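You operate a simulated robot arm through the tools that you are given. There is no shell and no other tool.

You are at the controls of a simulated robot arm. One attempt, no reset.

## Task
Set the blue rail's brackets with the 360 mm bar and lock them.
Fine: slacken the red knob first, lay the bar between the brackets, push the yellow bracket up to it, tighten the knob, then lay the bar back on the table.

It is judged by the outcome, as a careful person would: the job done as asked, and still so three seconds after it is handed in. It fails if anything else is knocked over, pushed out of place, dropped, spilled or broken.

## Robot
A 7-joint arm with a three-finger gripper, fixed in place. Base frame: the origin is on the floor under the middle of its stand, x ahead of it, y to its left, z up; the work surface is at about z = 750. Units: mm, degrees, N and s.
It reaches about 1342 mm from its shoulder. Its first joint turns from -166.0 to 166.0 degrees. Payload 2.69 kg.
Tool frame: the origin (TCP) lies between the finger pads and is the grasp point; the fingertips stand 30 mm ahead of it; z points along the fingers, y is the line along which they close. The gripper opens to 128 mm; its body begins 117 mm behind the TCP.
Orientation is told as [roll, pitch, yaw] about the base's x, y, z axes, in that order, counted from this pose: with the fingers straight down and closing along the base's y, the tool's x points along the base's -x, its y along +y and its z along -z.

## Interface
- The arm moves only by the tool nudge_tool. Its argument "series" is text: rows parted by semicolons, each of 7 numbers parted by spaces: the shift along the tool's x, y, z in mm, then the turn, a rotation vector about the tool's x, y, z in degrees, then the opening, from 0 (shut) to 1 (fully open). In form: dx dy dz rx ry rz hand; .... A call has 1 to 20 rows; each row is the pose to reach, as a shift and turn from the pose commanded when the call began, along the tool's axes at that moment. A row lasts 0.2 s, in which the tool goes at most 50 mm and 8.6 degrees; a call with a longer step from one row to the next is refused whole, and so is a gripper value outside its range. A pose out of reach is approached as far as the arm can. The call stops where the force on the tool passes 70 N (or 10 N more than at its start, if that is more) or the arm is blocked; 0.2 s more then pass. Each finger travels about 127 mm/s and halts on what it meets, pressing with about 43 N; the grip force reading is that of the motor and also rises with nothing between the fingers. The clock runs only during rows and for 0.2 s after the last one: add rows that repeat a pose to give the fingers time. The reply holds the time, the measured pose of the TCP, the force on the tool along the base axes, the opening and the grip force, in the units named above and with some noise, with the torque about the TCP (base axes, N m) and any sound that the robot's microphone picked up.
- Cameras (640 x 400 px; columns grow to the right, rows downward): "scene" is fixed at [49.4, 498.1, 1516.9]; the picture's right is [-0.47, -0.88, 0.00], its down [-0.50, 0.26, -0.83] and it looks along [0.73, -0.39, -0.56] (base axes); focal length 367 px, centre (320, 200). "wrist" rides on the gripper at [58, 54, -131] in the tool frame; the picture's right is [-0.68, 0.74, 0.00], its down [-0.62, -0.57, -0.55] and it looks along [-0.40, -0.37, 0.84] (tool axes); focal length 234 px, centre (320, 200). There is no depth. A picture from a camera that has moved, and an enlarged one, comes with that camera's place and axes in the base frame and with its lens.
- capture(camera): a new picture of that camera. No time passes.
- lift_body(by): moves the trunk up (or, below 0, down) by that many mm; the arm rides with it, the base frame stays. It gives what a move gives, with no picture.
- zoom(camera, box): a new picture of the part [left, top, right, bottom] of that camera's present view, enlarged. No time passes.
- sign_off(): hands the job in; it is judged then, once.

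Places have to be worked out from the pictures, the camera data and where the tool is seen. Open the gripper and draw the arm clear of the work before you hand the job in, unless the task says otherwise.

The tools are called after "Emit:" by a JSON object that holds its "name" and its "arguments". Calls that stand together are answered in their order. nudge_tool: Moves the arm, as the interface text tells. Its arguments: {"type":"object","properties":{"series":{"type":"string"}},"required":["series"]} The other tools are called the same way: lift_body (by) moves the trunk up or down; capture (camera) takes a picture; zoom (camera, box) takes an enlarged picture of a part of a camera's view; sign_off () hands the job in.

At the start:

```text
time: 0.0
eef_pos: [679.6, 160.5, 1159.8]
tcp_rot: [0.0, 0.1, -0.1]
contact_force: [0.1, 0.0, 0.4]
moment: [-0.02, 0.01, 0.02]
grip_width: 128.1
gripper_force: 0.1
trunk travel left (down, up): [-150.0, 200.0]
```

scene: 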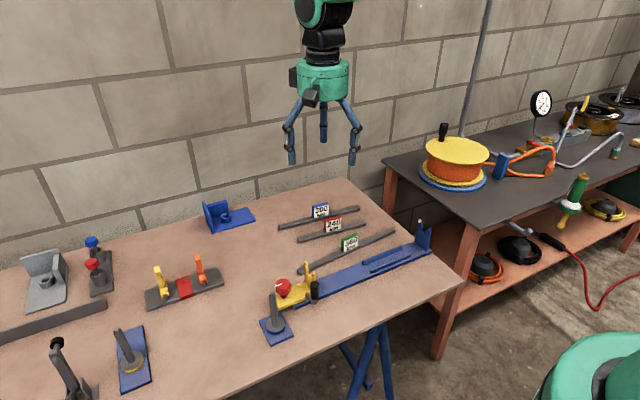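
wrist: 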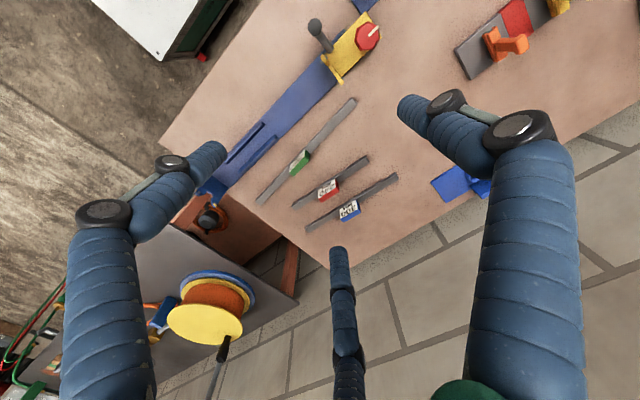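

I start by looking closely at the rail, the bars with labels, and the knob.

Emit:
{"name": "zoom", "arguments": {"camera": "scene", "box": [240, 190, 450, 350]}}

Emit:
{"name": "zoom", "arguments": {"camera": "wrist", "box": [180, 0, 420, 240]}}

Emit:
{"name": "zoom", "arguments": {"camera": "scene", "box": [290, 195, 400, 265]}}

Emit:
{"name": "zoom", "arguments": {"camera": "scene", "box": [240, 250, 340, 350]}}

```text
2.50 times, centred on (345, 270) of scene
camera zoom: at [49.4, 498.1, 1516.9], right [-0.47, -0.88, 0.0], down [-0.5, 0.26, -0.83], along [0.73, -0.39, -0.56], focal length 918 px, centre (258, 25)
```

zoom: 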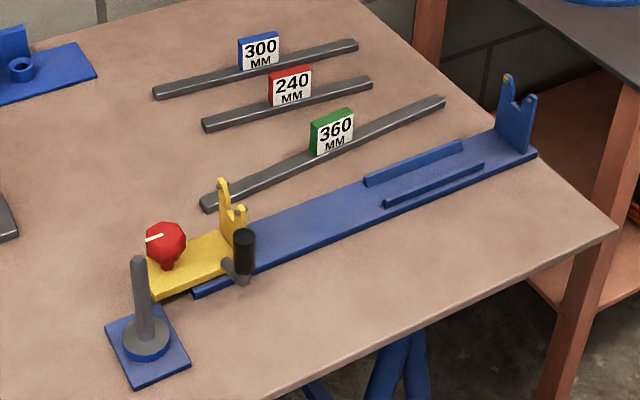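

```text
1.67 times, centred on (300, 120) of wrist
camera zoom: at [621.2, 213.4, 1290.7], right [0.68, 0.74, 0.0], down [0.62, -0.57, 0.55], along [0.4, -0.37, -0.84], focal length 390 px, centre (353, 333)
```

zoom: 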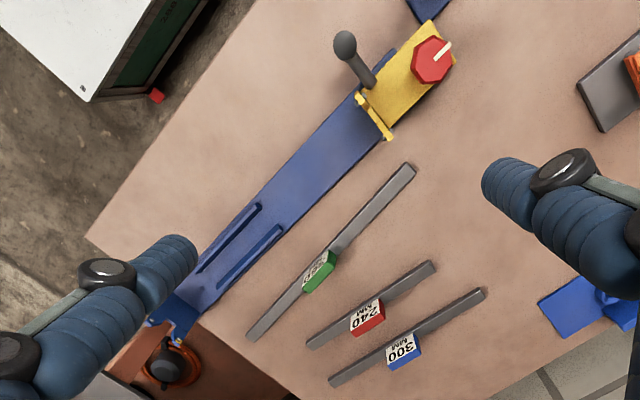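

```text
5.71 times, centred on (345, 230) of scene
camera zoom: at [49.4, 498.1, 1516.9], right [-0.47, -0.88, 0.0], down [-0.5, 0.26, -0.83], along [0.73, -0.39, -0.56], focal length 2098 px, centre (177, 29)
```

zoom: 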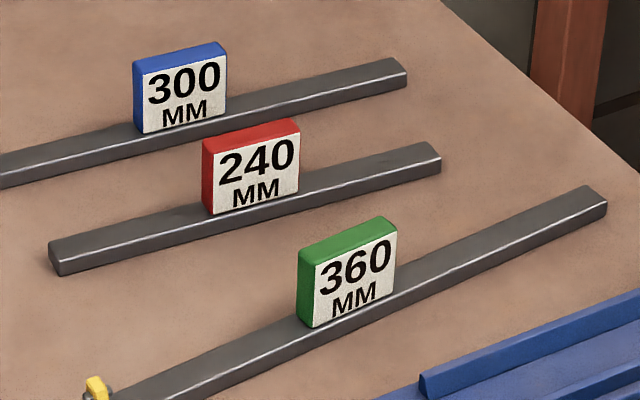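

```text
4.00 times, centred on (290, 300) of scene
camera zoom: at [49.4, 498.1, 1516.9], right [-0.47, -0.88, 0.0], down [-0.5, 0.26, -0.83], along [0.73, -0.39, -0.56], focal length 1469 px, centre (440, -200)
```

zoom: 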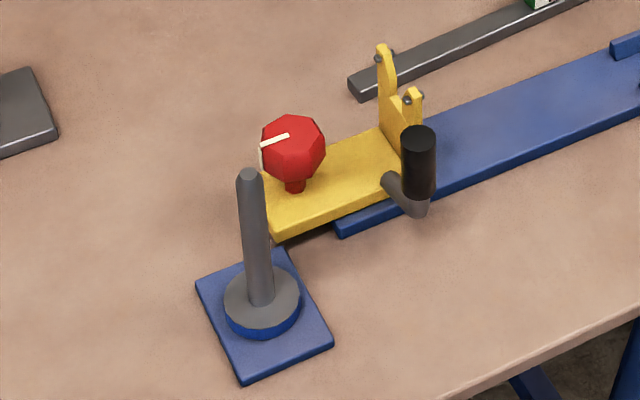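

The 360 mm bar carries the green label, about (752, 26) at mid-length, and the knob is near (660, 280, 818). Before going near anything I test how the three fingers close, here in free air.

Emit:
{"name": "nudge_tool", "arguments": {"series": "0 0 0 0 0 0 0.5; 0 0 0 0 0 0 0.3; 0 0 0 0 0 0 0.3; 0 0 0 0 0 0 0.3; 0 0 0 0 0 0 0.3"}}

Emit:
{"name": "capture", "arguments": {"camera": "wrist"}}

Emit:
{"name": "zoom", "arguments": {"camera": "scene", "box": [260, 50, 390, 180]}}

```text
time: 1.2
eef_pos: [679.4, 159.1, 1159.6]
tcp_rot: [0.0, 0.1, -0.1]
contact_force: [0.5, 0.3, 0.9]
moment: [-0.04, 0.01, 0.01]
grip_width: 38.6
gripper_force: 0.0
trunk travel left (down, up): [-150.0, 200.0]
```

```text
taken
camera wrist: at [621.2, 213.4, 1290.7], right [0.68, 0.74, 0.0], down [0.62, -0.56, 0.55], along [0.4, -0.37, -0.84], focal length 234 px, centre (320, 200)
```

wrist: 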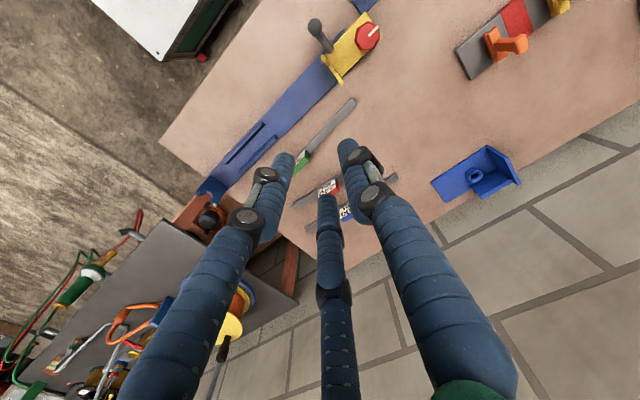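

```text
3.08 times, centred on (325, 115) of scene
camera zoom: at [49.4, 498.1, 1516.9], right [-0.47, -0.88, 0.0], down [-0.5, 0.26, -0.83], along [0.73, -0.39, -0.56], focal length 1130 px, centre (305, 462)
```

zoom: 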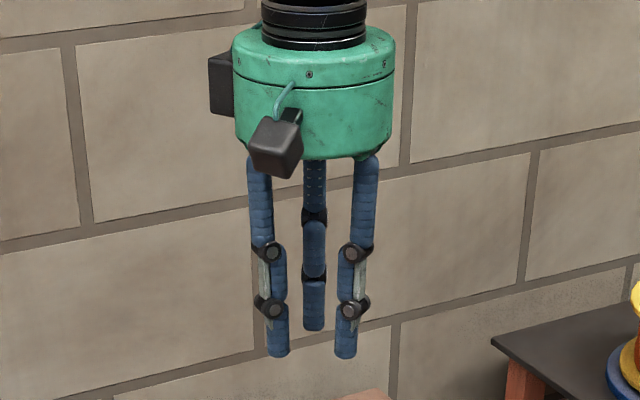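

The fingers close centrically, three at 120° (one at +y, two toward −y). That suits the knob; next I move above the knob and open the hand to look closely.

Emit:
{"name": "nudge_tool", "arguments": {"series": "3 20 33 0 0 0 0.5; 6 40 66 0 0 0 0.6; 10 60 100 0 0 0 0.6; 13 80 133 0 0 0 0.6; 16 100 166 0 0 0 0.6; 19 120 190 0 0 0 0.6"}}

Emit:
{"name": "capture", "arguments": {"camera": "wrist"}}

Emit:
{"name": "zoom", "arguments": {"camera": "scene", "box": [220, 150, 380, 350]}}

```text
time: 2.6
eef_pos: [660.9, 278.6, 969.1]
tcp_rot: [0.0, 0.0, 0.1]
contact_force: [-0.3, -0.6, 0.1]
moment: [0.0, 0.02, 0.02]
grip_width: 76.7
gripper_force: 0.0
trunk travel left (down, up): [-150.0, 200.0]
```

```text
taken
camera wrist: at [601.8, 332.8, 1100.1], right [0.68, 0.74, 0.0], down [0.62, -0.57, 0.55], along [0.4, -0.37, -0.84], focal length 234 px, centre (320, 200)
```

wrist: 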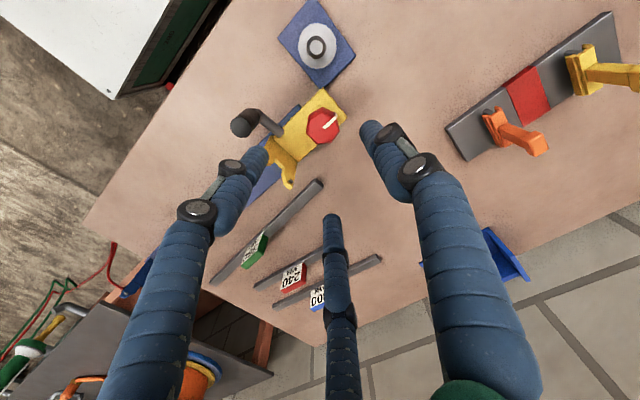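

```text
2.00 times, centred on (300, 250) of scene
camera zoom: at [49.4, 498.1, 1516.9], right [-0.47, -0.88, 0.0], down [-0.5, 0.26, -0.83], along [0.73, -0.39, -0.56], focal length 734 px, centre (360, 100)
```

zoom: 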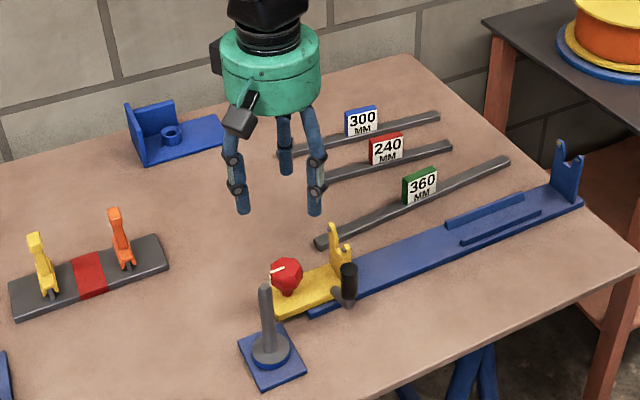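

The knob appears at about (659, 282, 818). I enlarge the wrist view for the knob, fork, side handle and the peg nearby.

Emit:
{"name": "zoom", "arguments": {"camera": "wrist", "box": [220, 0, 380, 200]}}

Emit:
{"name": "zoom", "arguments": {"camera": "wrist", "box": [270, 80, 360, 170]}}

Emit:
{"name": "zoom", "arguments": {"camera": "scene", "box": [250, 260, 330, 340]}}

Emit:
{"name": "zoom", "arguments": {"camera": "scene", "box": [350, 210, 440, 285]}}

```text
2.00 times, centred on (300, 100) of wrist
camera zoom: at [601.8, 332.8, 1100.1], right [0.68, 0.74, 0.0], down [0.62, -0.57, 0.55], along [0.4, -0.37, -0.84], focal length 468 px, centre (360, 400)
```

zoom: 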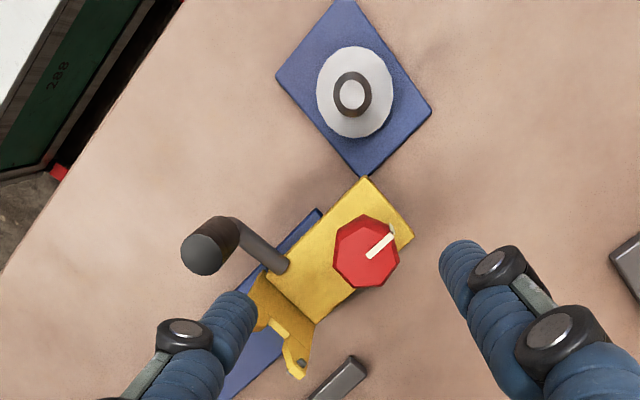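

```text
4.44 times, centred on (315, 125) of wrist
camera zoom: at [601.8, 332.8, 1100.1], right [0.68, 0.74, 0.0], down [0.62, -0.57, 0.55], along [0.4, -0.37, -0.84], focal length 1041 px, centre (342, 533)
```

zoom: 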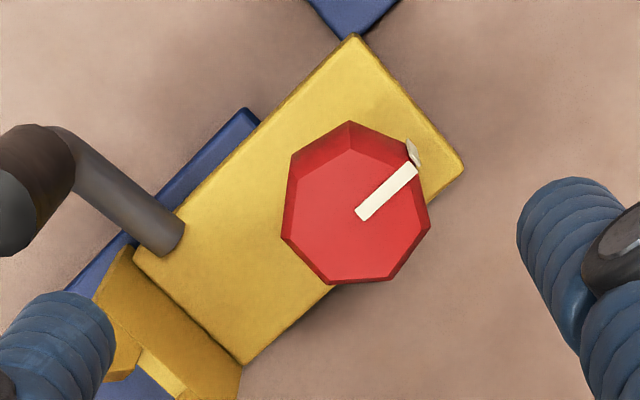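

```text
5.00 times, centred on (290, 300) of scene
camera zoom: at [49.4, 498.1, 1516.9], right [-0.47, -0.88, 0.0], down [-0.5, 0.26, -0.83], along [0.73, -0.39, -0.56], focal length 1836 px, centre (470, -300)
```

zoom: 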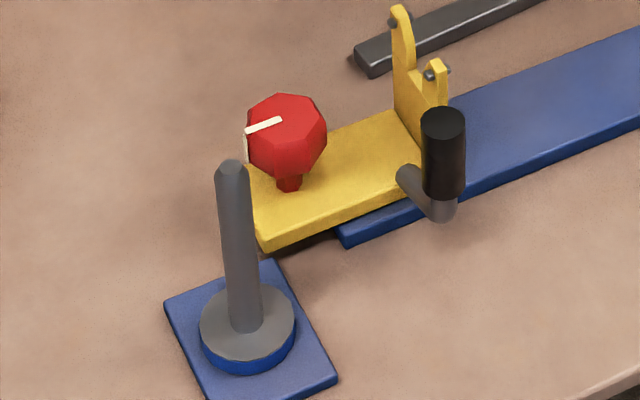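

```text
5.33 times, centred on (395, 248) of scene
camera zoom: at [49.4, 498.1, 1516.9], right [-0.47, -0.88, 0.0], down [-0.5, 0.26, -0.83], along [0.73, -0.39, -0.56], focal length 1958 px, centre (-80, -53)
```

zoom: 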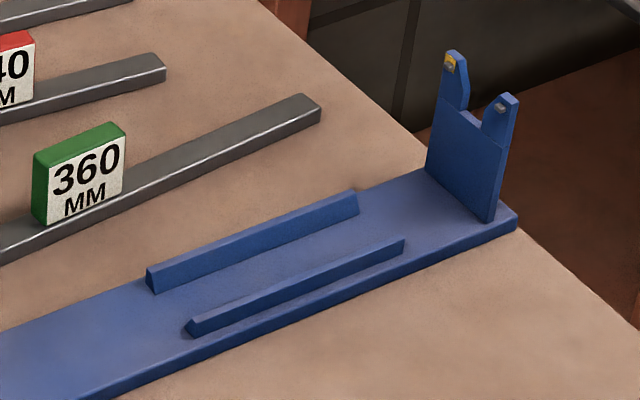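

The yellow carriage plate spans x 635–683, y 214–307, top at z≈780; the knob is on its axis at (659.5, 282.5), top ≈ 830, about 40 mm across, its pointer facing +y. I descend to just above it to check the centring.

Emit:
{"name": "nudge_tool", "arguments": {"series": "1.4 4 25 0 0 0 0.5; 1.4 4 50 0 0 0 0.5; 1.4 4 75 0 0 0 0.5; 1.4 4 84 0 0 0 0.5; 1.4 4 84 0 0 0 0.5"}}

Emit:
{"name": "capture", "arguments": {"camera": "wrist"}}

Emit:
{"name": "zoom", "arguments": {"camera": "scene", "box": [220, 190, 380, 350]}}

```text
time: 3.8
eef_pos: [659.4, 284.6, 885.0]
tcp_rot: [0.0, 0.0, 0.0]
contact_force: [0.7, 0.0, 0.1]
moment: [0.01, -0.03, -0.02]
grip_width: 64.1
gripper_force: 0.0
trunk travel left (down, up): [-150.0, 200.0]
```

```text
taken
camera wrist: at [601.2, 337.9, 1016.5], right [0.68, 0.74, 0.0], down [0.62, -0.57, 0.55], along [0.4, -0.37, -0.84], focal length 234 px, centre (320, 200)
```

wrist: 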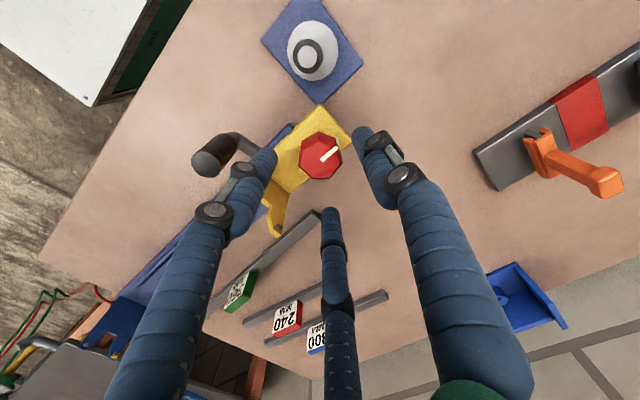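

```text
2.50 times, centred on (300, 270) of scene
camera zoom: at [49.4, 498.1, 1516.9], right [-0.47, -0.88, 0.0], down [-0.5, 0.26, -0.83], along [0.73, -0.39, -0.56], focal length 918 px, centre (370, 25)
```

zoom: 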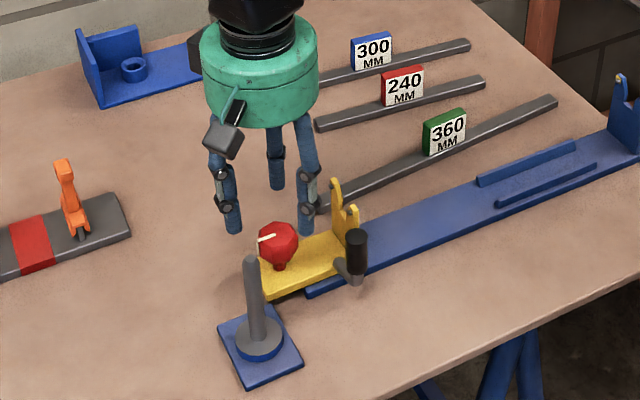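

Emit:
{"name": "zoom", "arguments": {"camera": "wrist", "box": [260, 90, 400, 230]}}

Emit:
{"name": "zoom", "arguments": {"camera": "wrist", "box": [170, 90, 330, 250]}}

```text
2.86 times, centred on (330, 160) of wrist
camera zoom: at [601.2, 337.9, 1016.5], right [0.68, 0.74, 0.0], down [0.62, -0.57, 0.55], along [0.4, -0.37, -0.84], focal length 669 px, centre (291, 314)
```

zoom: 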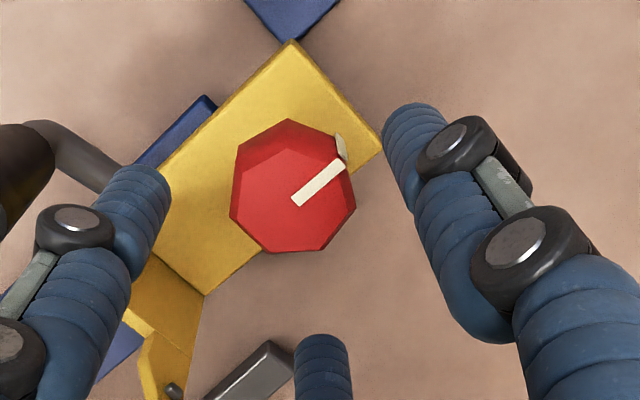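

```text
2.50 times, centred on (250, 170) of wrist
camera zoom: at [601.2, 337.9, 1016.5], right [0.68, 0.74, 0.0], down [0.62, -0.57, 0.55], along [0.4, -0.37, -0.84], focal length 585 px, centre (495, 275)
```

zoom: 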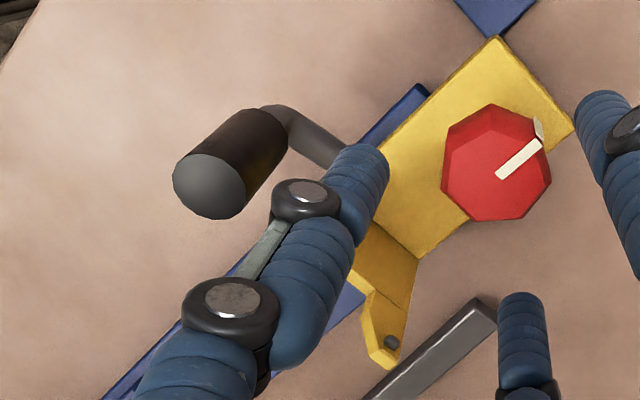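

The knob's centre reads (660, 284.5) against the TCP at (659.4, 284.6), so it is centred. I lower the fingers around the knob (tips to ~z 793, above the plate) and close on it.

Emit:
{"name": "nudge_tool", "arguments": {"series": "0 0 20 0 0 0 0.5; 0 0 40 0 0 0 0.5; 0 0 55 0 0 0 0.5; 0 0 62 0 0 0 0.5; 0 0 62 0 0 0 0.5"}}

Emit:
{"name": "zoom", "arguments": {"camera": "wrist", "box": [240, 90, 400, 250]}}

Emit:
{"name": "zoom", "arguments": {"camera": "scene", "box": [230, 230, 350, 330]}}

```text
time: 5.0
eef_pos: [659.1, 283.5, 822.3]
tcp_rot: [0.1, 0.1, -0.1]
contact_force: [0.2, 0.0, 0.1]
moment: [-0.02, 0.01, 0.01]
grip_width: 63.9
gripper_force: 0.0
trunk travel left (down, up): [-150.0, 200.0]
```

```text
2.50 times, centred on (320, 170) of wrist
camera zoom: at [601.0, 337.2, 953.6], right [0.68, 0.74, 0.0], down [0.62, -0.56, 0.55], along [0.4, -0.37, -0.84], focal length 585 px, centre (320, 275)
```

zoom: 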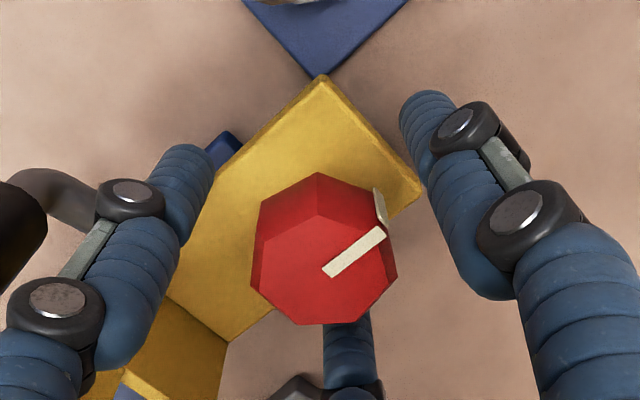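

```text
4.00 times, centred on (290, 280) of scene
camera zoom: at [49.4, 498.1, 1516.9], right [-0.47, -0.88, 0.0], down [-0.5, 0.26, -0.83], along [0.73, -0.39, -0.56], focal length 1469 px, centre (440, -120)
```

zoom: 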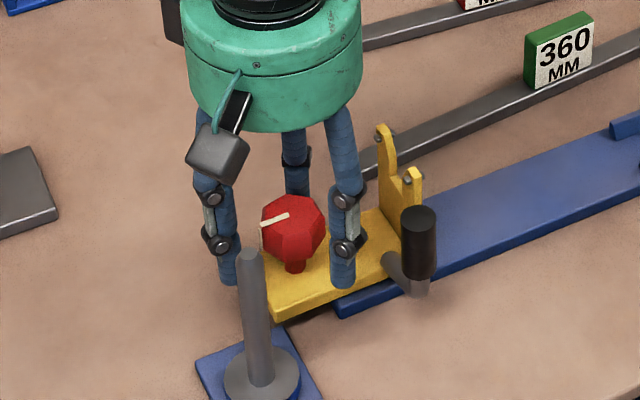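

The fingers stand clear around the knob, with its top at about z 831. I close on it.

Emit:
{"name": "nudge_tool", "arguments": {"series": "0 0 0 0 0 0 0.4; 0 0 0 0 0 0 0.3; 0 0 0 0 0 0 0.2; 0 0 0 0 0 0 0.2; 0 0 0 0 0 0 0.2"}}

Emit:
{"name": "zoom", "arguments": {"camera": "wrist", "box": [240, 90, 400, 250]}}

```text
time: 6.2
eef_pos: [662.0, 282.8, 823.0]
tcp_rot: [0.0, -0.1, 0.0]
contact_force: [30.9, -14.6, -4.8]
moment: [0.04, -0.62, 0.1]
grip_width: 48.2
gripper_force: 16.6
trunk travel left (down, up): [-150.0, 200.0]
```

```text
2.50 times, centred on (320, 170) of wrist
camera zoom: at [603.1, 337.0, 954.0], right [0.68, 0.74, 0.0], down [0.62, -0.57, 0.55], along [0.41, -0.37, -0.84], focal length 585 px, centre (320, 275)
```

zoom: 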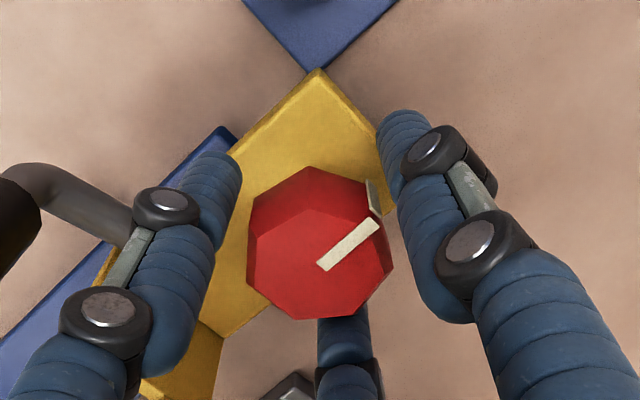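

One finger (the +x/−y one) seems to have met the knob first: 31 N sideways at width 48. I look before going on.

Emit:
{"name": "zoom", "arguments": {"camera": "scene", "box": [250, 230, 330, 310]}}

Emit:
{"name": "capture", "arguments": {"camera": "wrist"}}

```text
5.00 times, centred on (290, 270) of scene
camera zoom: at [49.4, 498.1, 1516.9], right [-0.47, -0.88, 0.0], down [-0.5, 0.26, -0.83], along [0.73, -0.39, -0.56], focal length 1836 px, centre (470, -150)
```

zoom: 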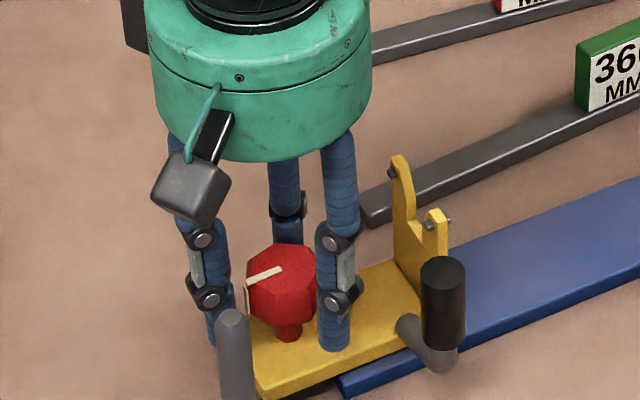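

```text
taken
camera wrist: at [603.1, 337.0, 954.0], right [0.68, 0.74, 0.0], down [0.62, -0.57, 0.55], along [0.41, -0.37, -0.84], focal length 234 px, centre (320, 200)
```

wrist: 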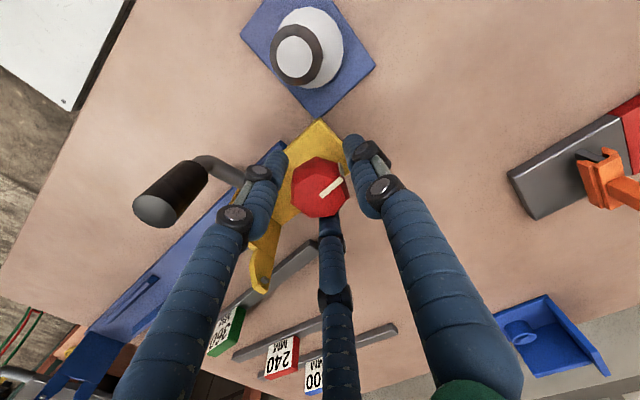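

The back finger at 330° touches while the other two still have a gap, so the knob sits a few mm toward +x, −y of the TCP. I open slightly, shift (+4.5, −2.5), and close again.

Emit:
{"name": "nudge_tool", "arguments": {"series": "0 0 0 0 0 0 0.48; -2 -1 0 0 0 0 0.48; -4.5 -2.5 0 0 0 0 0.48; -4.5 -2.5 0 0 0 0 0.48; -4.5 -2.5 0 0 0 0 0.4; -4.5 -2.5 0 0 0 0 0.36; -4.5 -2.5 0 0 0 0 0.33; -4.5 -2.5 0 0 0 0 0.33"}}

Emit:
{"name": "zoom", "arguments": {"camera": "wrist", "box": [240, 90, 400, 250]}}

```text
time: 8.0
eef_pos: [664.4, 282.4, 823.3]
tcp_rot: [0.0, 0.0, 0.0]
contact_force: [-0.4, -0.9, -0.2]
moment: [-0.03, 0.02, 0.0]
grip_width: 42.5
gripper_force: 0.2
trunk travel left (down, up): [-150.0, 200.0]
```

```text
2.50 times, centred on (320, 170) of wrist
camera zoom: at [605.7, 334.8, 953.8], right [0.68, 0.74, 0.0], down [0.62, -0.57, 0.55], along [0.4, -0.37, -0.84], focal length 585 px, centre (320, 275)
```

zoom: 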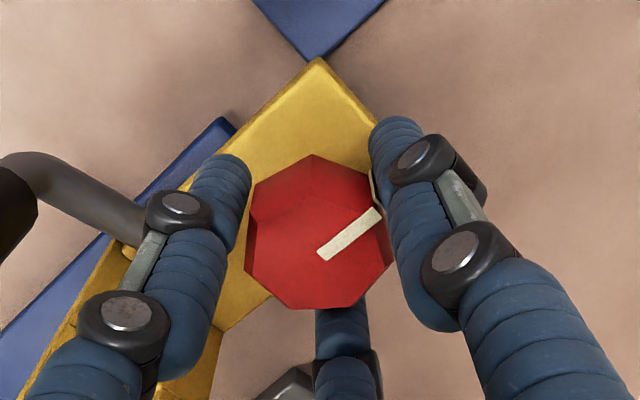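

No side force now at 42.5 mm, so it is better centred. I close fully onto the knob.

Emit:
{"name": "nudge_tool", "arguments": {"series": "0 0 0 0 0 0 0.3; 0 0 0 0 0 0 0.28; 0 0 0 0 0 0 0.25; 0 0 0 0 0 0 0.25"}}

```text
time: 9.0
eef_pos: [663.4, 280.3, 822.4]
tcp_rot: [0.0, 0.0, -0.1]
contact_force: [1.9, -3.0, -0.2]
moment: [-0.05, -0.02, -0.01]
grip_width: 41.8
gripper_force: 7.5
trunk travel left (down, up): [-150.0, 200.0]
```

The fingers now meet the knob evenly (41.8 mm, almost no side force). I raise the grip to full before turning.

Emit:
{"name": "nudge_tool", "arguments": {"series": "0 0 0 0 0 0 0.15; 0 0 0 0 0 0 0.05; 0 0 0 0 0 0 0.0; 0 0 0 0 0 0 0.0"}}

Emit:
{"name": "zoom", "arguments": {"camera": "wrist", "box": [240, 90, 400, 250]}}

```text
time: 10.0
eef_pos: [662.8, 280.8, 822.4]
tcp_rot: [-0.1, 0.0, -0.1]
contact_force: [1.8, -4.3, 0.8]
moment: [-0.09, -0.09, -0.02]
grip_width: 41.0
gripper_force: 43.2
trunk travel left (down, up): [-150.0, 200.0]
```

```text
2.50 times, centred on (320, 170) of wrist
camera zoom: at [605.8, 334.6, 953.8], right [0.68, 0.74, 0.0], down [0.62, -0.57, 0.55], along [0.4, -0.37, -0.84], focal length 585 px, centre (320, 275)
```

zoom: 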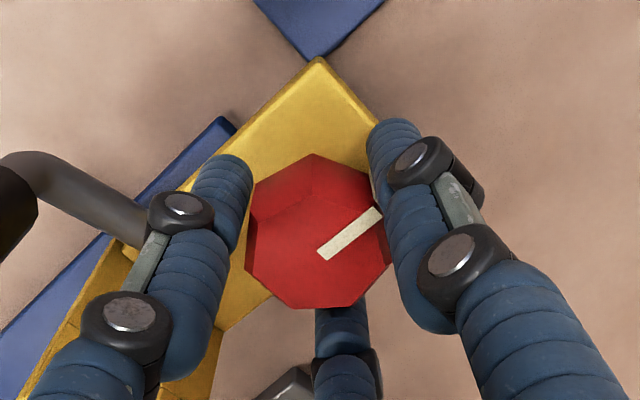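

The knob is held firmly at 41 mm with 43 N. I turn it counter-clockwise seen from above (negative about tool z, which points down), first 30°, and watch the torque.

Emit:
{"name": "nudge_tool", "arguments": {"series": "0 0 0 0 0 -6 0; 0 0 0 0 0 -12 0; 0 0 0 0 0 -18 0; 0 0 0 0 0 -24 0; 0 0 0 0 0 -30 0"}}

Emit:
{"name": "capture", "arguments": {"camera": "wrist"}}

Emit:
{"name": "zoom", "arguments": {"camera": "scene", "box": [250, 230, 330, 310]}}

```text
time: 11.2
eef_pos: [664.2, 280.5, 822.8]
tcp_rot: [-0.1, 0.0, 30.1]
contact_force: [5.1, -15.5, -12.3]
moment: [-0.13, -0.17, -0.02]
grip_width: 40.6
gripper_force: 43.4
trunk travel left (down, up): [-150.0, 200.0]
```

```text
taken
camera wrist: at [586.7, 297.8, 954.0], right [0.22, 0.98, 0.0], down [0.82, -0.18, 0.55], along [0.53, -0.12, -0.84], focal length 234 px, centre (320, 200)
```

wrist: 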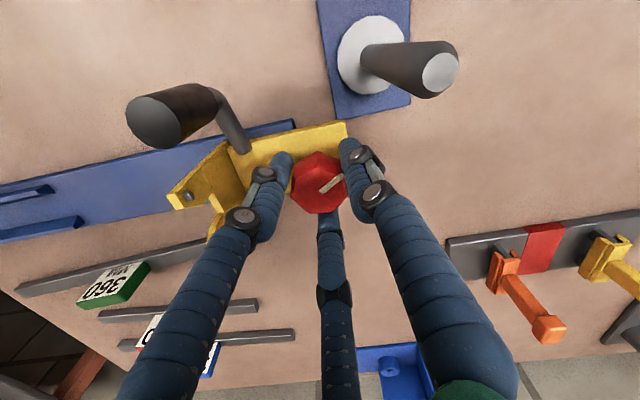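

```text
5.00 times, centred on (290, 270) of scene
camera zoom: at [49.4, 498.1, 1516.9], right [-0.47, -0.88, 0.0], down [-0.5, 0.26, -0.83], along [0.73, -0.39, -0.56], focal length 1836 px, centre (470, -150)
```

zoom: 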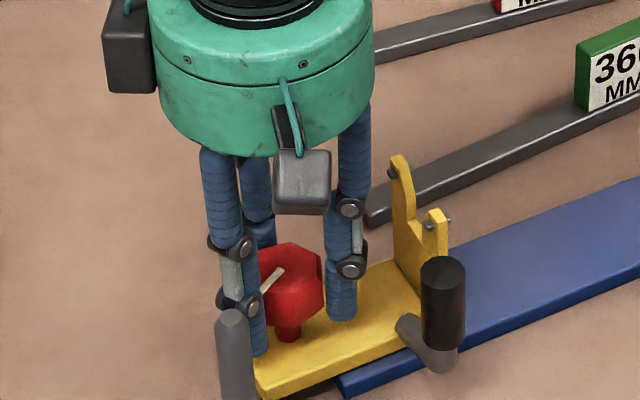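

The knob turned with the hand and the torque is nearly zero, so it isn't at a stop. I continue counter-clockwise another 60°; the peg is ~83 mm from the knob axis, clear of the closed fingers.

Emit:
{"name": "nudge_tool", "arguments": {"series": "0 0 0 0 0 -7 0; 0 0 0 0 0 -14 0; 0 0 0 0 0 -21 0; 0 0 0 0 0 -28 0; 0 0 0 0 0 -35 0; 0 0 0 0 0 -42 0; 0 0 0 0 0 -49 0; 0 0 0 0 0 -56 0; 0 0 0 0 0 -60 0"}}

Emit:
{"name": "capture", "arguments": {"camera": "wrist"}}

Emit:
{"name": "zoom", "arguments": {"camera": "scene", "box": [250, 230, 330, 310]}}

```text
time: 13.2
eef_pos: [662.5, 280.2, 823.4]
tcp_rot: [0.1, 0.0, 90.1]
contact_force: [3.2, -27.3, -14.3]
moment: [-0.4, 0.1, -0.04]
grip_width: 40.5
gripper_force: 45.1
trunk travel left (down, up): [-150.0, 200.0]
```

```text
taken
camera wrist: at [610.5, 221.7, 954.0], right [-0.74, 0.68, 0.0], down [0.57, 0.62, 0.55], along [0.37, 0.4, -0.84], focal length 234 px, centre (320, 200)
```

wrist: 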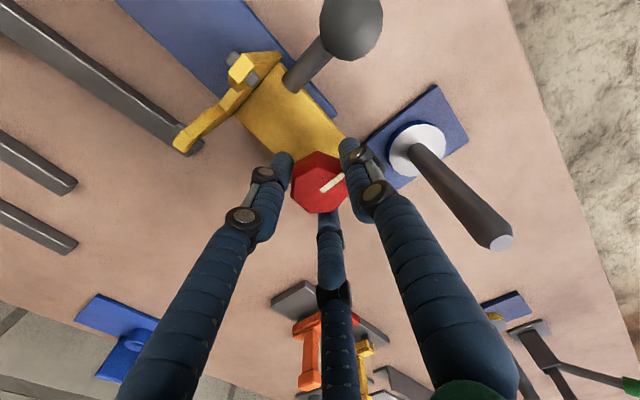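

```text
5.00 times, centred on (290, 270) of scene
camera zoom: at [49.4, 498.1, 1516.9], right [-0.47, -0.88, 0.0], down [-0.5, 0.26, -0.83], along [0.73, -0.39, -0.56], focal length 1836 px, centre (470, -150)
```

zoom: 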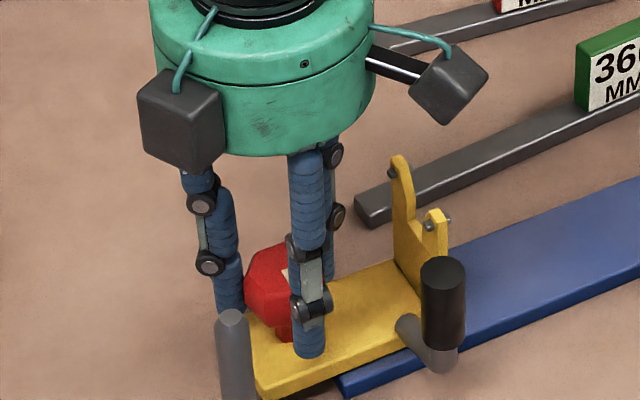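

Now at +90° with no stop felt, though ~27 N of side force remains, which suggests the carriage has not been freed. I continue another 60° counter-clockwise.

Emit:
{"name": "nudge_tool", "arguments": {"series": "0 0 0 0 0 -7 0; 0 0 0 0 0 -14 0; 0 0 0 0 0 -21 0; 0 0 0 0 0 -28 0; 0 0 0 0 0 -35 0; 0 0 0 0 0 -42 0; 0 0 0 0 0 -49 0; 0 0 0 0 0 -56 0; 0 0 0 0 0 -60 0"}}

Emit:
{"name": "capture", "arguments": {"camera": "wrist"}}

Emit:
{"name": "zoom", "arguments": {"camera": "scene", "box": [250, 230, 330, 310]}}

```text
time: 15.2
eef_pos: [663.9, 281.4, 823.9]
tcp_rot: [-0.1, 0.0, 150.1]
contact_force: [2.8, -30.3, 4.2]
moment: [-0.6, -0.05, -0.63]
grip_width: 41.1
gripper_force: 45.7
trunk travel left (down, up): [-150.0, 200.0]
```

```text
taken
camera wrist: at [688.2, 204.5, 954.9], right [-0.95, -0.3, 0.0], down [-0.25, 0.8, 0.55], along [-0.17, 0.52, -0.84], focal length 234 px, centre (320, 200)
```

wrist: 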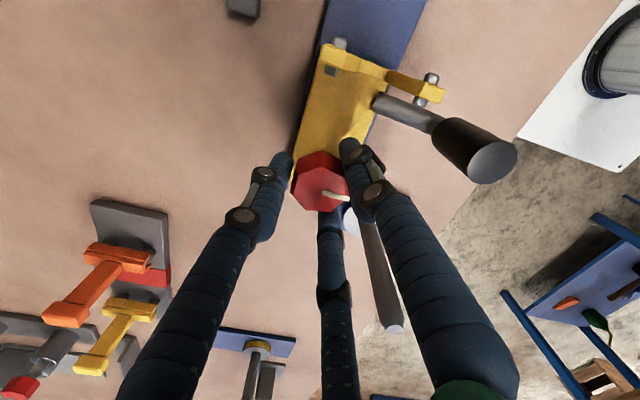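

```text
5.00 times, centred on (290, 270) of scene
camera zoom: at [49.4, 498.1, 1516.9], right [-0.47, -0.88, 0.0], down [-0.5, 0.26, -0.83], along [0.73, -0.39, -0.56], focal length 1836 px, centre (470, -150)
```

zoom: 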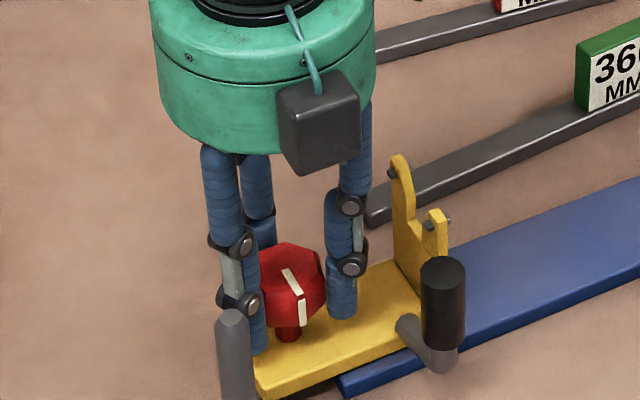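

The torque rose to −0.63 N·m and the knob slipped in the fingers. The pointer now stands at about 180°, so the knob reached its slack stop after a quarter turn. I release it, rise and look.

Emit:
{"name": "nudge_tool", "arguments": {"series": "0 0 0 0 0 0 0.2; 0 0 0 0 0 0 0.45; 0 0 0 0 0 0 0.48; 0 0 -30 0 0 0 0.48; 0 0 -70 0 0 0 0.48; 0 0 -110 0 0 0 0.48; 0 0 -140 0 0 0 0.48"}}

Emit:
{"name": "capture", "arguments": {"camera": "wrist"}}

Emit:
{"name": "zoom", "arguments": {"camera": "scene", "box": [240, 240, 350, 350]}}

```text
time: 16.8
eef_pos: [663.1, 283.1, 964.4]
tcp_rot: [0.0, -0.1, 150.0]
contact_force: [1.1, 0.0, 0.4]
moment: [0.0, 0.04, 0.02]
grip_width: 61.3
gripper_force: 0.0
trunk travel left (down, up): [-150.0, 200.0]
```

```text
taken
camera wrist: at [687.9, 207.1, 1095.0], right [-0.95, -0.3, 0.0], down [-0.25, 0.8, 0.55], along [-0.17, 0.52, -0.84], focal length 234 px, centre (320, 200)
```

wrist: 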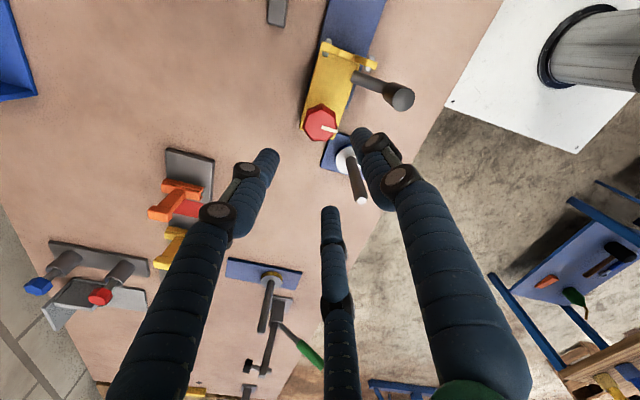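

```text
3.64 times, centred on (295, 295) of scene
camera zoom: at [49.4, 498.1, 1516.9], right [-0.47, -0.88, 0.0], down [-0.5, 0.26, -0.83], along [0.73, -0.39, -0.56], focal length 1335 px, centre (411, -146)
```

zoom: 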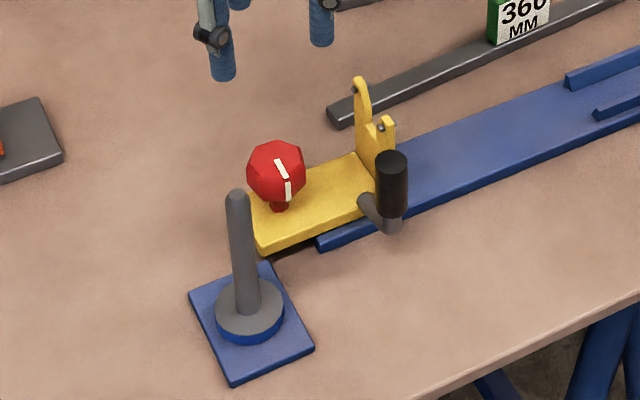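

The knob's pointer is now at about 176°, a quarter turn slacker, and the carriage is unmoved. Next I go above the 360 bar's label, turning to yaw ≈ 94.5° so the closing line runs across the bar.

Emit:
{"name": "nudge_tool", "arguments": {"series": "25 22 0 0 0 7 0.48; 50 43 0 0 0 14 0.48; 75 65 0 0 0 21 0.48; 100 87 0 0 0 28 0.48; 125 109 0 0 0 35 0.48; 150 130 0 0 0 42 0.48; 175 152 0 0 0 49 0.48; 200.8 173.9 0 0 0 55.5 0.48; 200.8 173.9 0 0 0 55.5 0.48"}}

Emit:
{"name": "capture", "arguments": {"camera": "wrist"}}

Emit:
{"name": "capture", "arguments": {"camera": "scene"}}

```text
time: 18.8
eef_pos: [751.7, 28.8, 963.1]
tcp_rot: [0.0, 0.0, 94.5]
contact_force: [0.2, -0.8, -0.3]
moment: [0.03, 0.03, -0.01]
grip_width: 61.4
gripper_force: 0.1
trunk travel left (down, up): [-150.0, 200.0]
```

```text
taken
camera wrist: at [702.1, -33.7, 1094.2], right [-0.79, 0.62, 0.0], down [0.52, 0.66, 0.55], along [0.34, 0.43, -0.84], focal length 234 px, centre (320, 200)
```

wrist: 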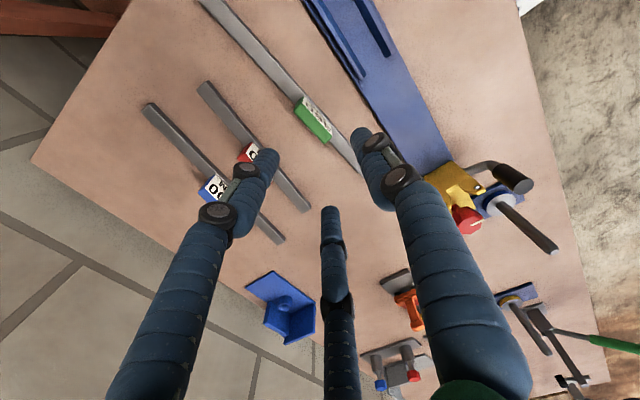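

```text
taken
```

scene: 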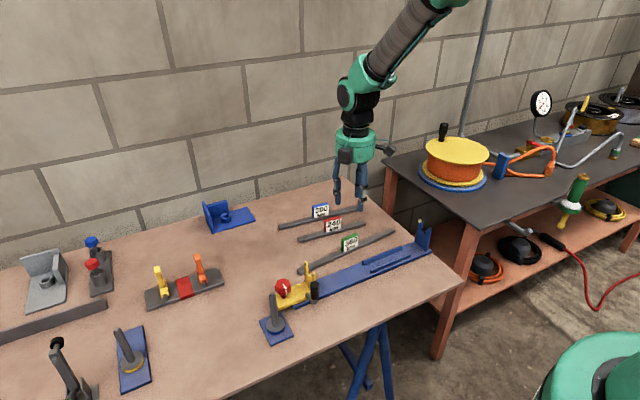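

The label is visible near the middle of the view. I enlarge it and the rail/ribs to measure.

Emit:
{"name": "zoom", "arguments": {"camera": "wrist", "box": [190, 0, 450, 180]}}

Emit:
{"name": "zoom", "arguments": {"camera": "wrist", "box": [260, 60, 380, 180]}}

```text
2.22 times, centred on (320, 90) of wrist
camera zoom: at [702.1, -33.7, 1094.2], right [-0.79, 0.62, 0.0], down [0.52, 0.66, 0.55], along [0.34, 0.43, -0.84], focal length 520 px, centre (320, 444)
```

zoom: 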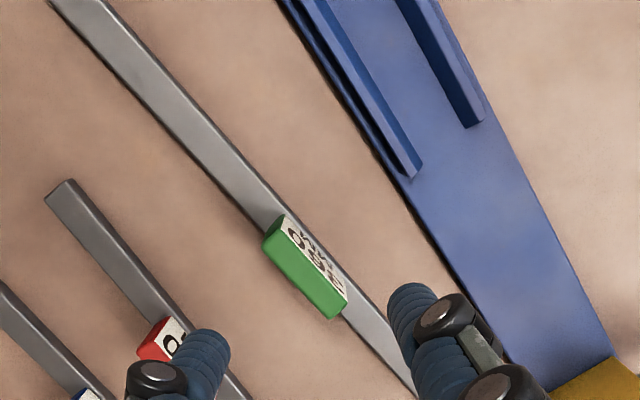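

```text
3.33 times, centred on (320, 120) of wrist
camera zoom: at [702.1, -33.7, 1094.2], right [-0.79, 0.62, 0.0], down [0.52, 0.66, 0.55], along [0.34, 0.43, -0.84], focal length 781 px, centre (320, 467)
```

zoom: 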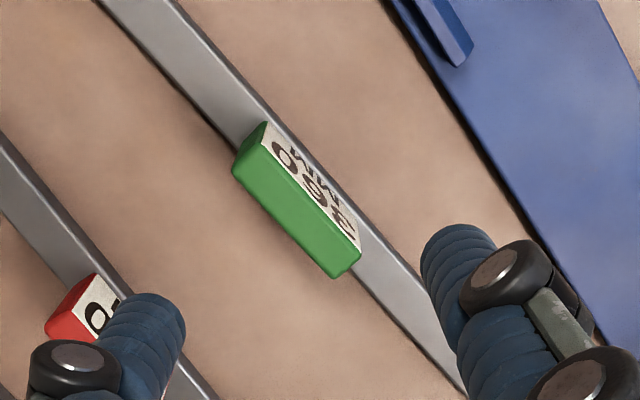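

The label is ~53 × 12.5 mm with its top near z 806, centre about (756, 23), turned ≈3.5° from the base y axis. Bar top is ≈ 766. I will grip only the label above the bar, with the TCP about 5 mm to the finger side; first I descend to just above it.

Emit:
{"name": "nudge_tool", "arguments": {"series": "2 -3 30 0 0 1 0.48; 4 -6 60 0 0 1 0.48; 5.9 -8.8 90 0 0 1 0.48; 5.9 -8.8 108 0 0 1 0.48; 5.9 -8.8 108 0 0 1 0.48"}}

Emit:
{"name": "capture", "arguments": {"camera": "wrist"}}

Emit:
{"name": "zoom", "arguments": {"camera": "wrist", "box": [250, 80, 400, 230]}}

Emit:
{"name": "zoom", "arguments": {"camera": "scene", "box": [300, 170, 420, 270]}}

```text
time: 20.0
eef_pos: [761.0, 24.5, 852.8]
tcp_rot: [0.0, 0.0, 93.5]
contact_force: [0.0, -0.6, -0.5]
moment: [0.01, 0.0, 0.03]
grip_width: 61.5
gripper_force: 0.1
trunk travel left (down, up): [-150.0, 200.0]
```

```text
taken
camera wrist: at [711.1, -37.0, 984.7], right [-0.78, 0.63, 0.0], down [0.53, 0.65, 0.55], along [0.35, 0.43, -0.84], focal length 234 px, centre (320, 200)
```

wrist: 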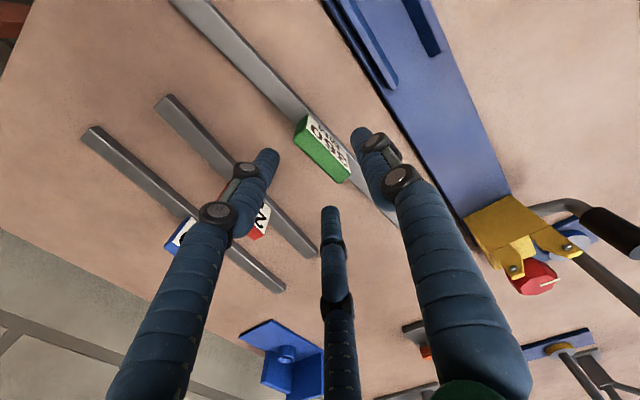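

```text
2.67 times, centred on (325, 155) of wrist
camera zoom: at [711.1, -37.0, 984.7], right [-0.78, 0.63, 0.0], down [0.53, 0.65, 0.55], along [0.35, 0.43, -0.84], focal length 624 px, centre (307, 320)
```

zoom: 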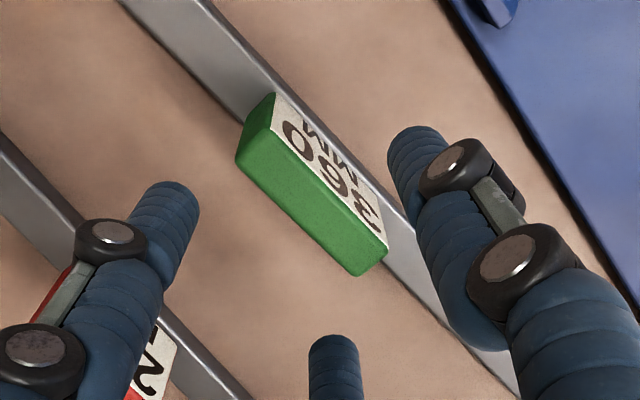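

```text
4.00 times, centred on (360, 220) of scene
camera zoom: at [49.4, 498.1, 1516.9], right [-0.47, -0.88, 0.0], down [-0.5, 0.26, -0.83], along [0.73, -0.39, -0.56], focal length 1469 px, centre (160, 120)
```

zoom: 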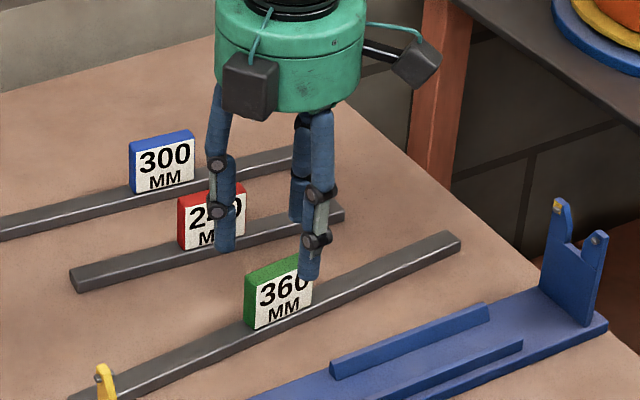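

From this closer view the label centre is (755.8, 22.5) with its long side 4.4° off the y axis. I adjust slightly and lower so the tips stand at z ≈ 776, just above the bar's top.

Emit:
{"name": "nudge_tool", "arguments": {"series": "1.2 1.1 10 0 0 -0.9 0.48; 1.2 1.1 25 0 0 -0.9 0.48; 1.2 1.1 38 0 0 -0.9 0.48; 1.2 1.1 47 0 0 -0.9 0.48; 1.2 1.1 47 0 0 -0.9 0.48"}}

Emit:
{"name": "capture", "arguments": {"camera": "wrist"}}

Emit:
{"name": "zoom", "arguments": {"camera": "scene", "box": [300, 200, 400, 280]}}

```text
time: 21.2
eef_pos: [758.6, 23.4, 809.2]
tcp_rot: [0.0, 0.0, 94.5]
contact_force: [0.9, -0.6, 0.8]
moment: [-0.01, 0.0, -0.03]
grip_width: 61.4
gripper_force: 0.1
trunk travel left (down, up): [-150.0, 200.0]
```

```text
taken
camera wrist: at [710.4, -39.1, 939.3], right [-0.79, 0.62, 0.0], down [0.52, 0.66, 0.55], along [0.34, 0.43, -0.84], focal length 234 px, centre (320, 200)
```

wrist: 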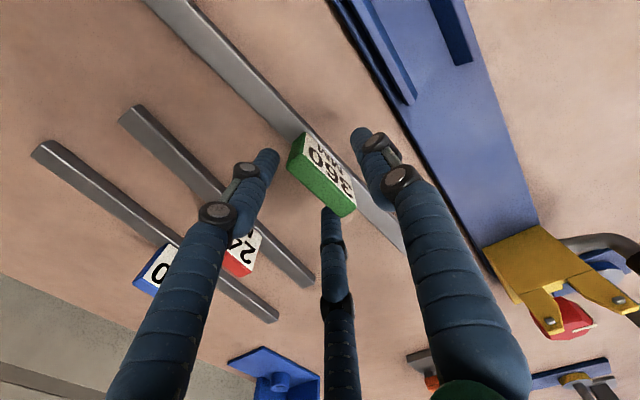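

```text
5.00 times, centred on (350, 240) of scene
camera zoom: at [49.4, 498.1, 1516.9], right [-0.47, -0.88, 0.0], down [-0.5, 0.26, -0.83], along [0.73, -0.39, -0.56], focal length 1836 px, centre (170, 0)
```

zoom: 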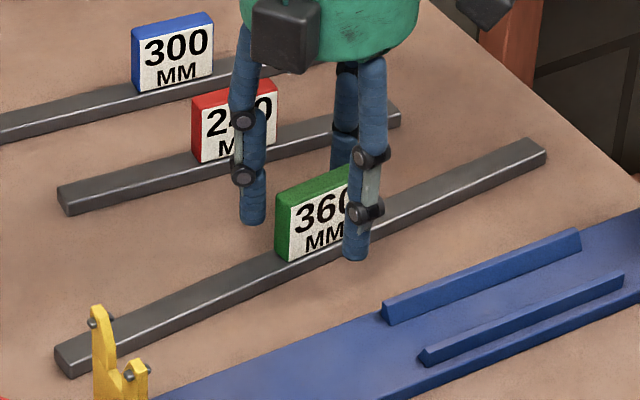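

The fingers straddle the label, tips above the bar. I close gently and watch the side force.

Emit:
{"name": "nudge_tool", "arguments": {"series": "0 0 3 0 0 0 0.4; 0 0 3 0 0 0 0.32; 0 0 3 0 0 0 0.26; 0 0 3 0 0 0 0.22; 0 0 3 0 0 0 0.22"}}

Emit:
{"name": "zoom", "arguments": {"camera": "wrist", "box": [250, 100, 400, 250]}}

```text
time: 22.4
eef_pos: [759.8, 22.8, 806.1]
tcp_rot: [-0.1, 0.1, 94.5]
contact_force: [1.5, 0.6, 0.1]
moment: [-0.02, -0.02, 0.02]
grip_width: 28.8
gripper_force: 0.4
trunk travel left (down, up): [-150.0, 200.0]
```

```text
2.67 times, centred on (325, 175) of wrist
camera zoom: at [710.7, -39.5, 936.6], right [-0.79, 0.62, 0.0], down [0.52, 0.66, 0.55], along [0.34, 0.43, -0.84], focal length 624 px, centre (307, 267)
```

zoom: 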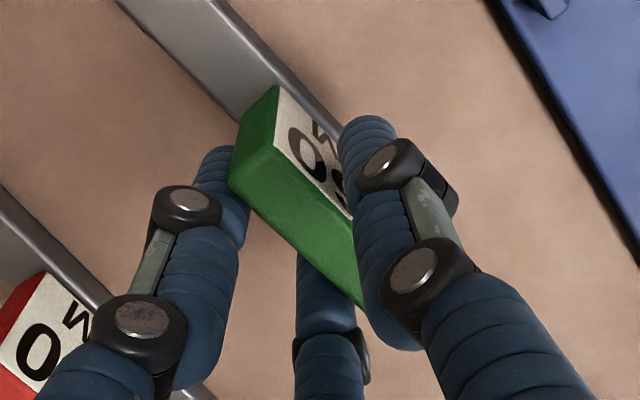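

The label is nearly enclosed at 28.8 mm with little side force. I finish closing at full grip.

Emit:
{"name": "nudge_tool", "arguments": {"series": "0 0 0 0 0 0 0.18; 0 0 0 0 0 0 0.14; 0 0 0 0 0 0 0.08; 0 0 0 0 0 0 0.0; 0 0 0 0 0 0 0.0; 0 0 0 0 0 0 0.0"}}

Emit:
{"name": "zoom", "arguments": {"camera": "wrist", "box": [250, 100, 400, 250]}}

Emit:
{"name": "zoom", "arguments": {"camera": "scene", "box": [300, 200, 400, 280]}}

```text
time: 23.8
eef_pos: [758.8, 24.7, 805.2]
tcp_rot: [0.0, 0.0, 94.4]
contact_force: [-0.2, 0.4, 0.8]
moment: [0.04, 0.07, -0.07]
grip_width: 25.2
gripper_force: 42.8
trunk travel left (down, up): [-150.0, 200.0]
```

```text
2.67 times, centred on (325, 175) of wrist
camera zoom: at [710.6, -39.5, 936.5], right [-0.79, 0.62, 0.0], down [0.52, 0.66, 0.55], along [0.34, 0.43, -0.84], focal length 624 px, centre (307, 267)
```

zoom: 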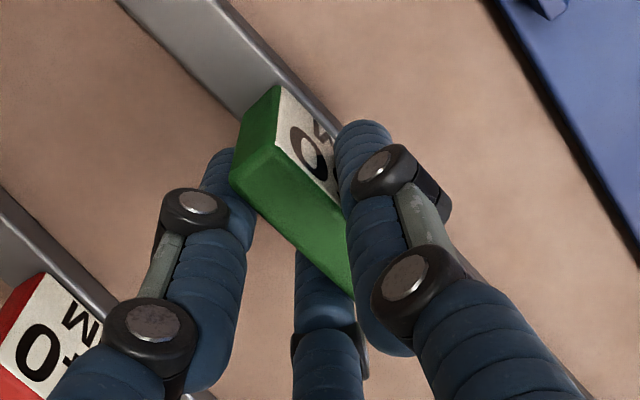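

```text
5.00 times, centred on (350, 240) of scene
camera zoom: at [49.4, 498.1, 1516.9], right [-0.47, -0.88, 0.0], down [-0.5, 0.26, -0.83], along [0.73, -0.39, -0.56], focal length 1836 px, centre (170, 0)
```

zoom: 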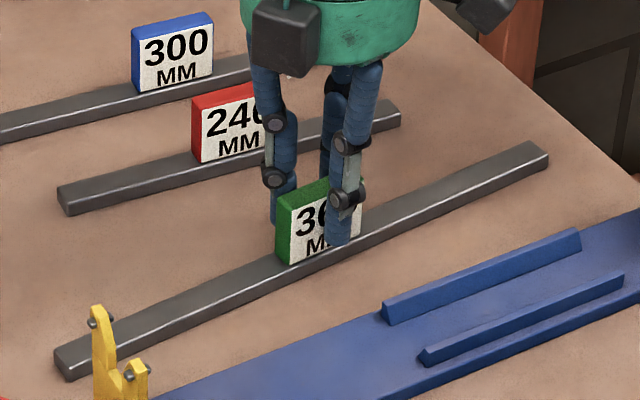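

The label is gripped firmly (25.2 mm, 43 N). I lift straight up and check weight and hold.

Emit:
{"name": "nudge_tool", "arguments": {"series": "0 0 -10 0 0 0 0; 0 0 -30 0 0 0 0; 0 0 -60 0 0 0 0; 0 0 -90 0 0 0 0; 0 0 -120 0 0 0 0; 0 0 -120 0 0 0 0"}}

Emit:
{"name": "capture", "arguments": {"camera": "scene"}}

Emit:
{"name": "capture", "arguments": {"camera": "wrist"}}

```text
time: 25.2
eef_pos: [757.3, 23.9, 925.5]
tcp_rot: [-0.1, 0.0, 94.4]
contact_force: [-0.2, -0.3, -2.6]
moment: [-0.02, -0.04, 0.03]
grip_width: 25.2
gripper_force: 43.0
trunk travel left (down, up): [-150.0, 200.0]
```

```text
taken
```

scene: 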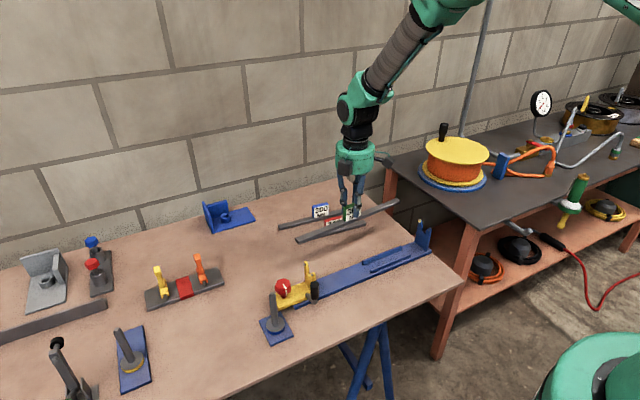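

```text
taken
camera wrist: at [708.6, -39.2, 1056.4], right [-0.79, 0.62, 0.0], down [0.52, 0.66, 0.55], along [0.34, 0.43, -0.84], focal length 234 px, centre (320, 200)
```

wrist: 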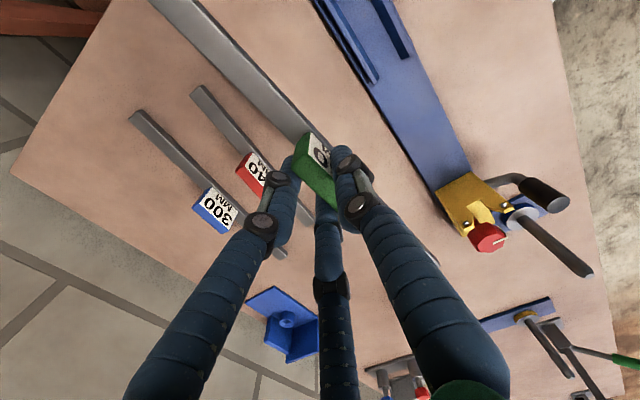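

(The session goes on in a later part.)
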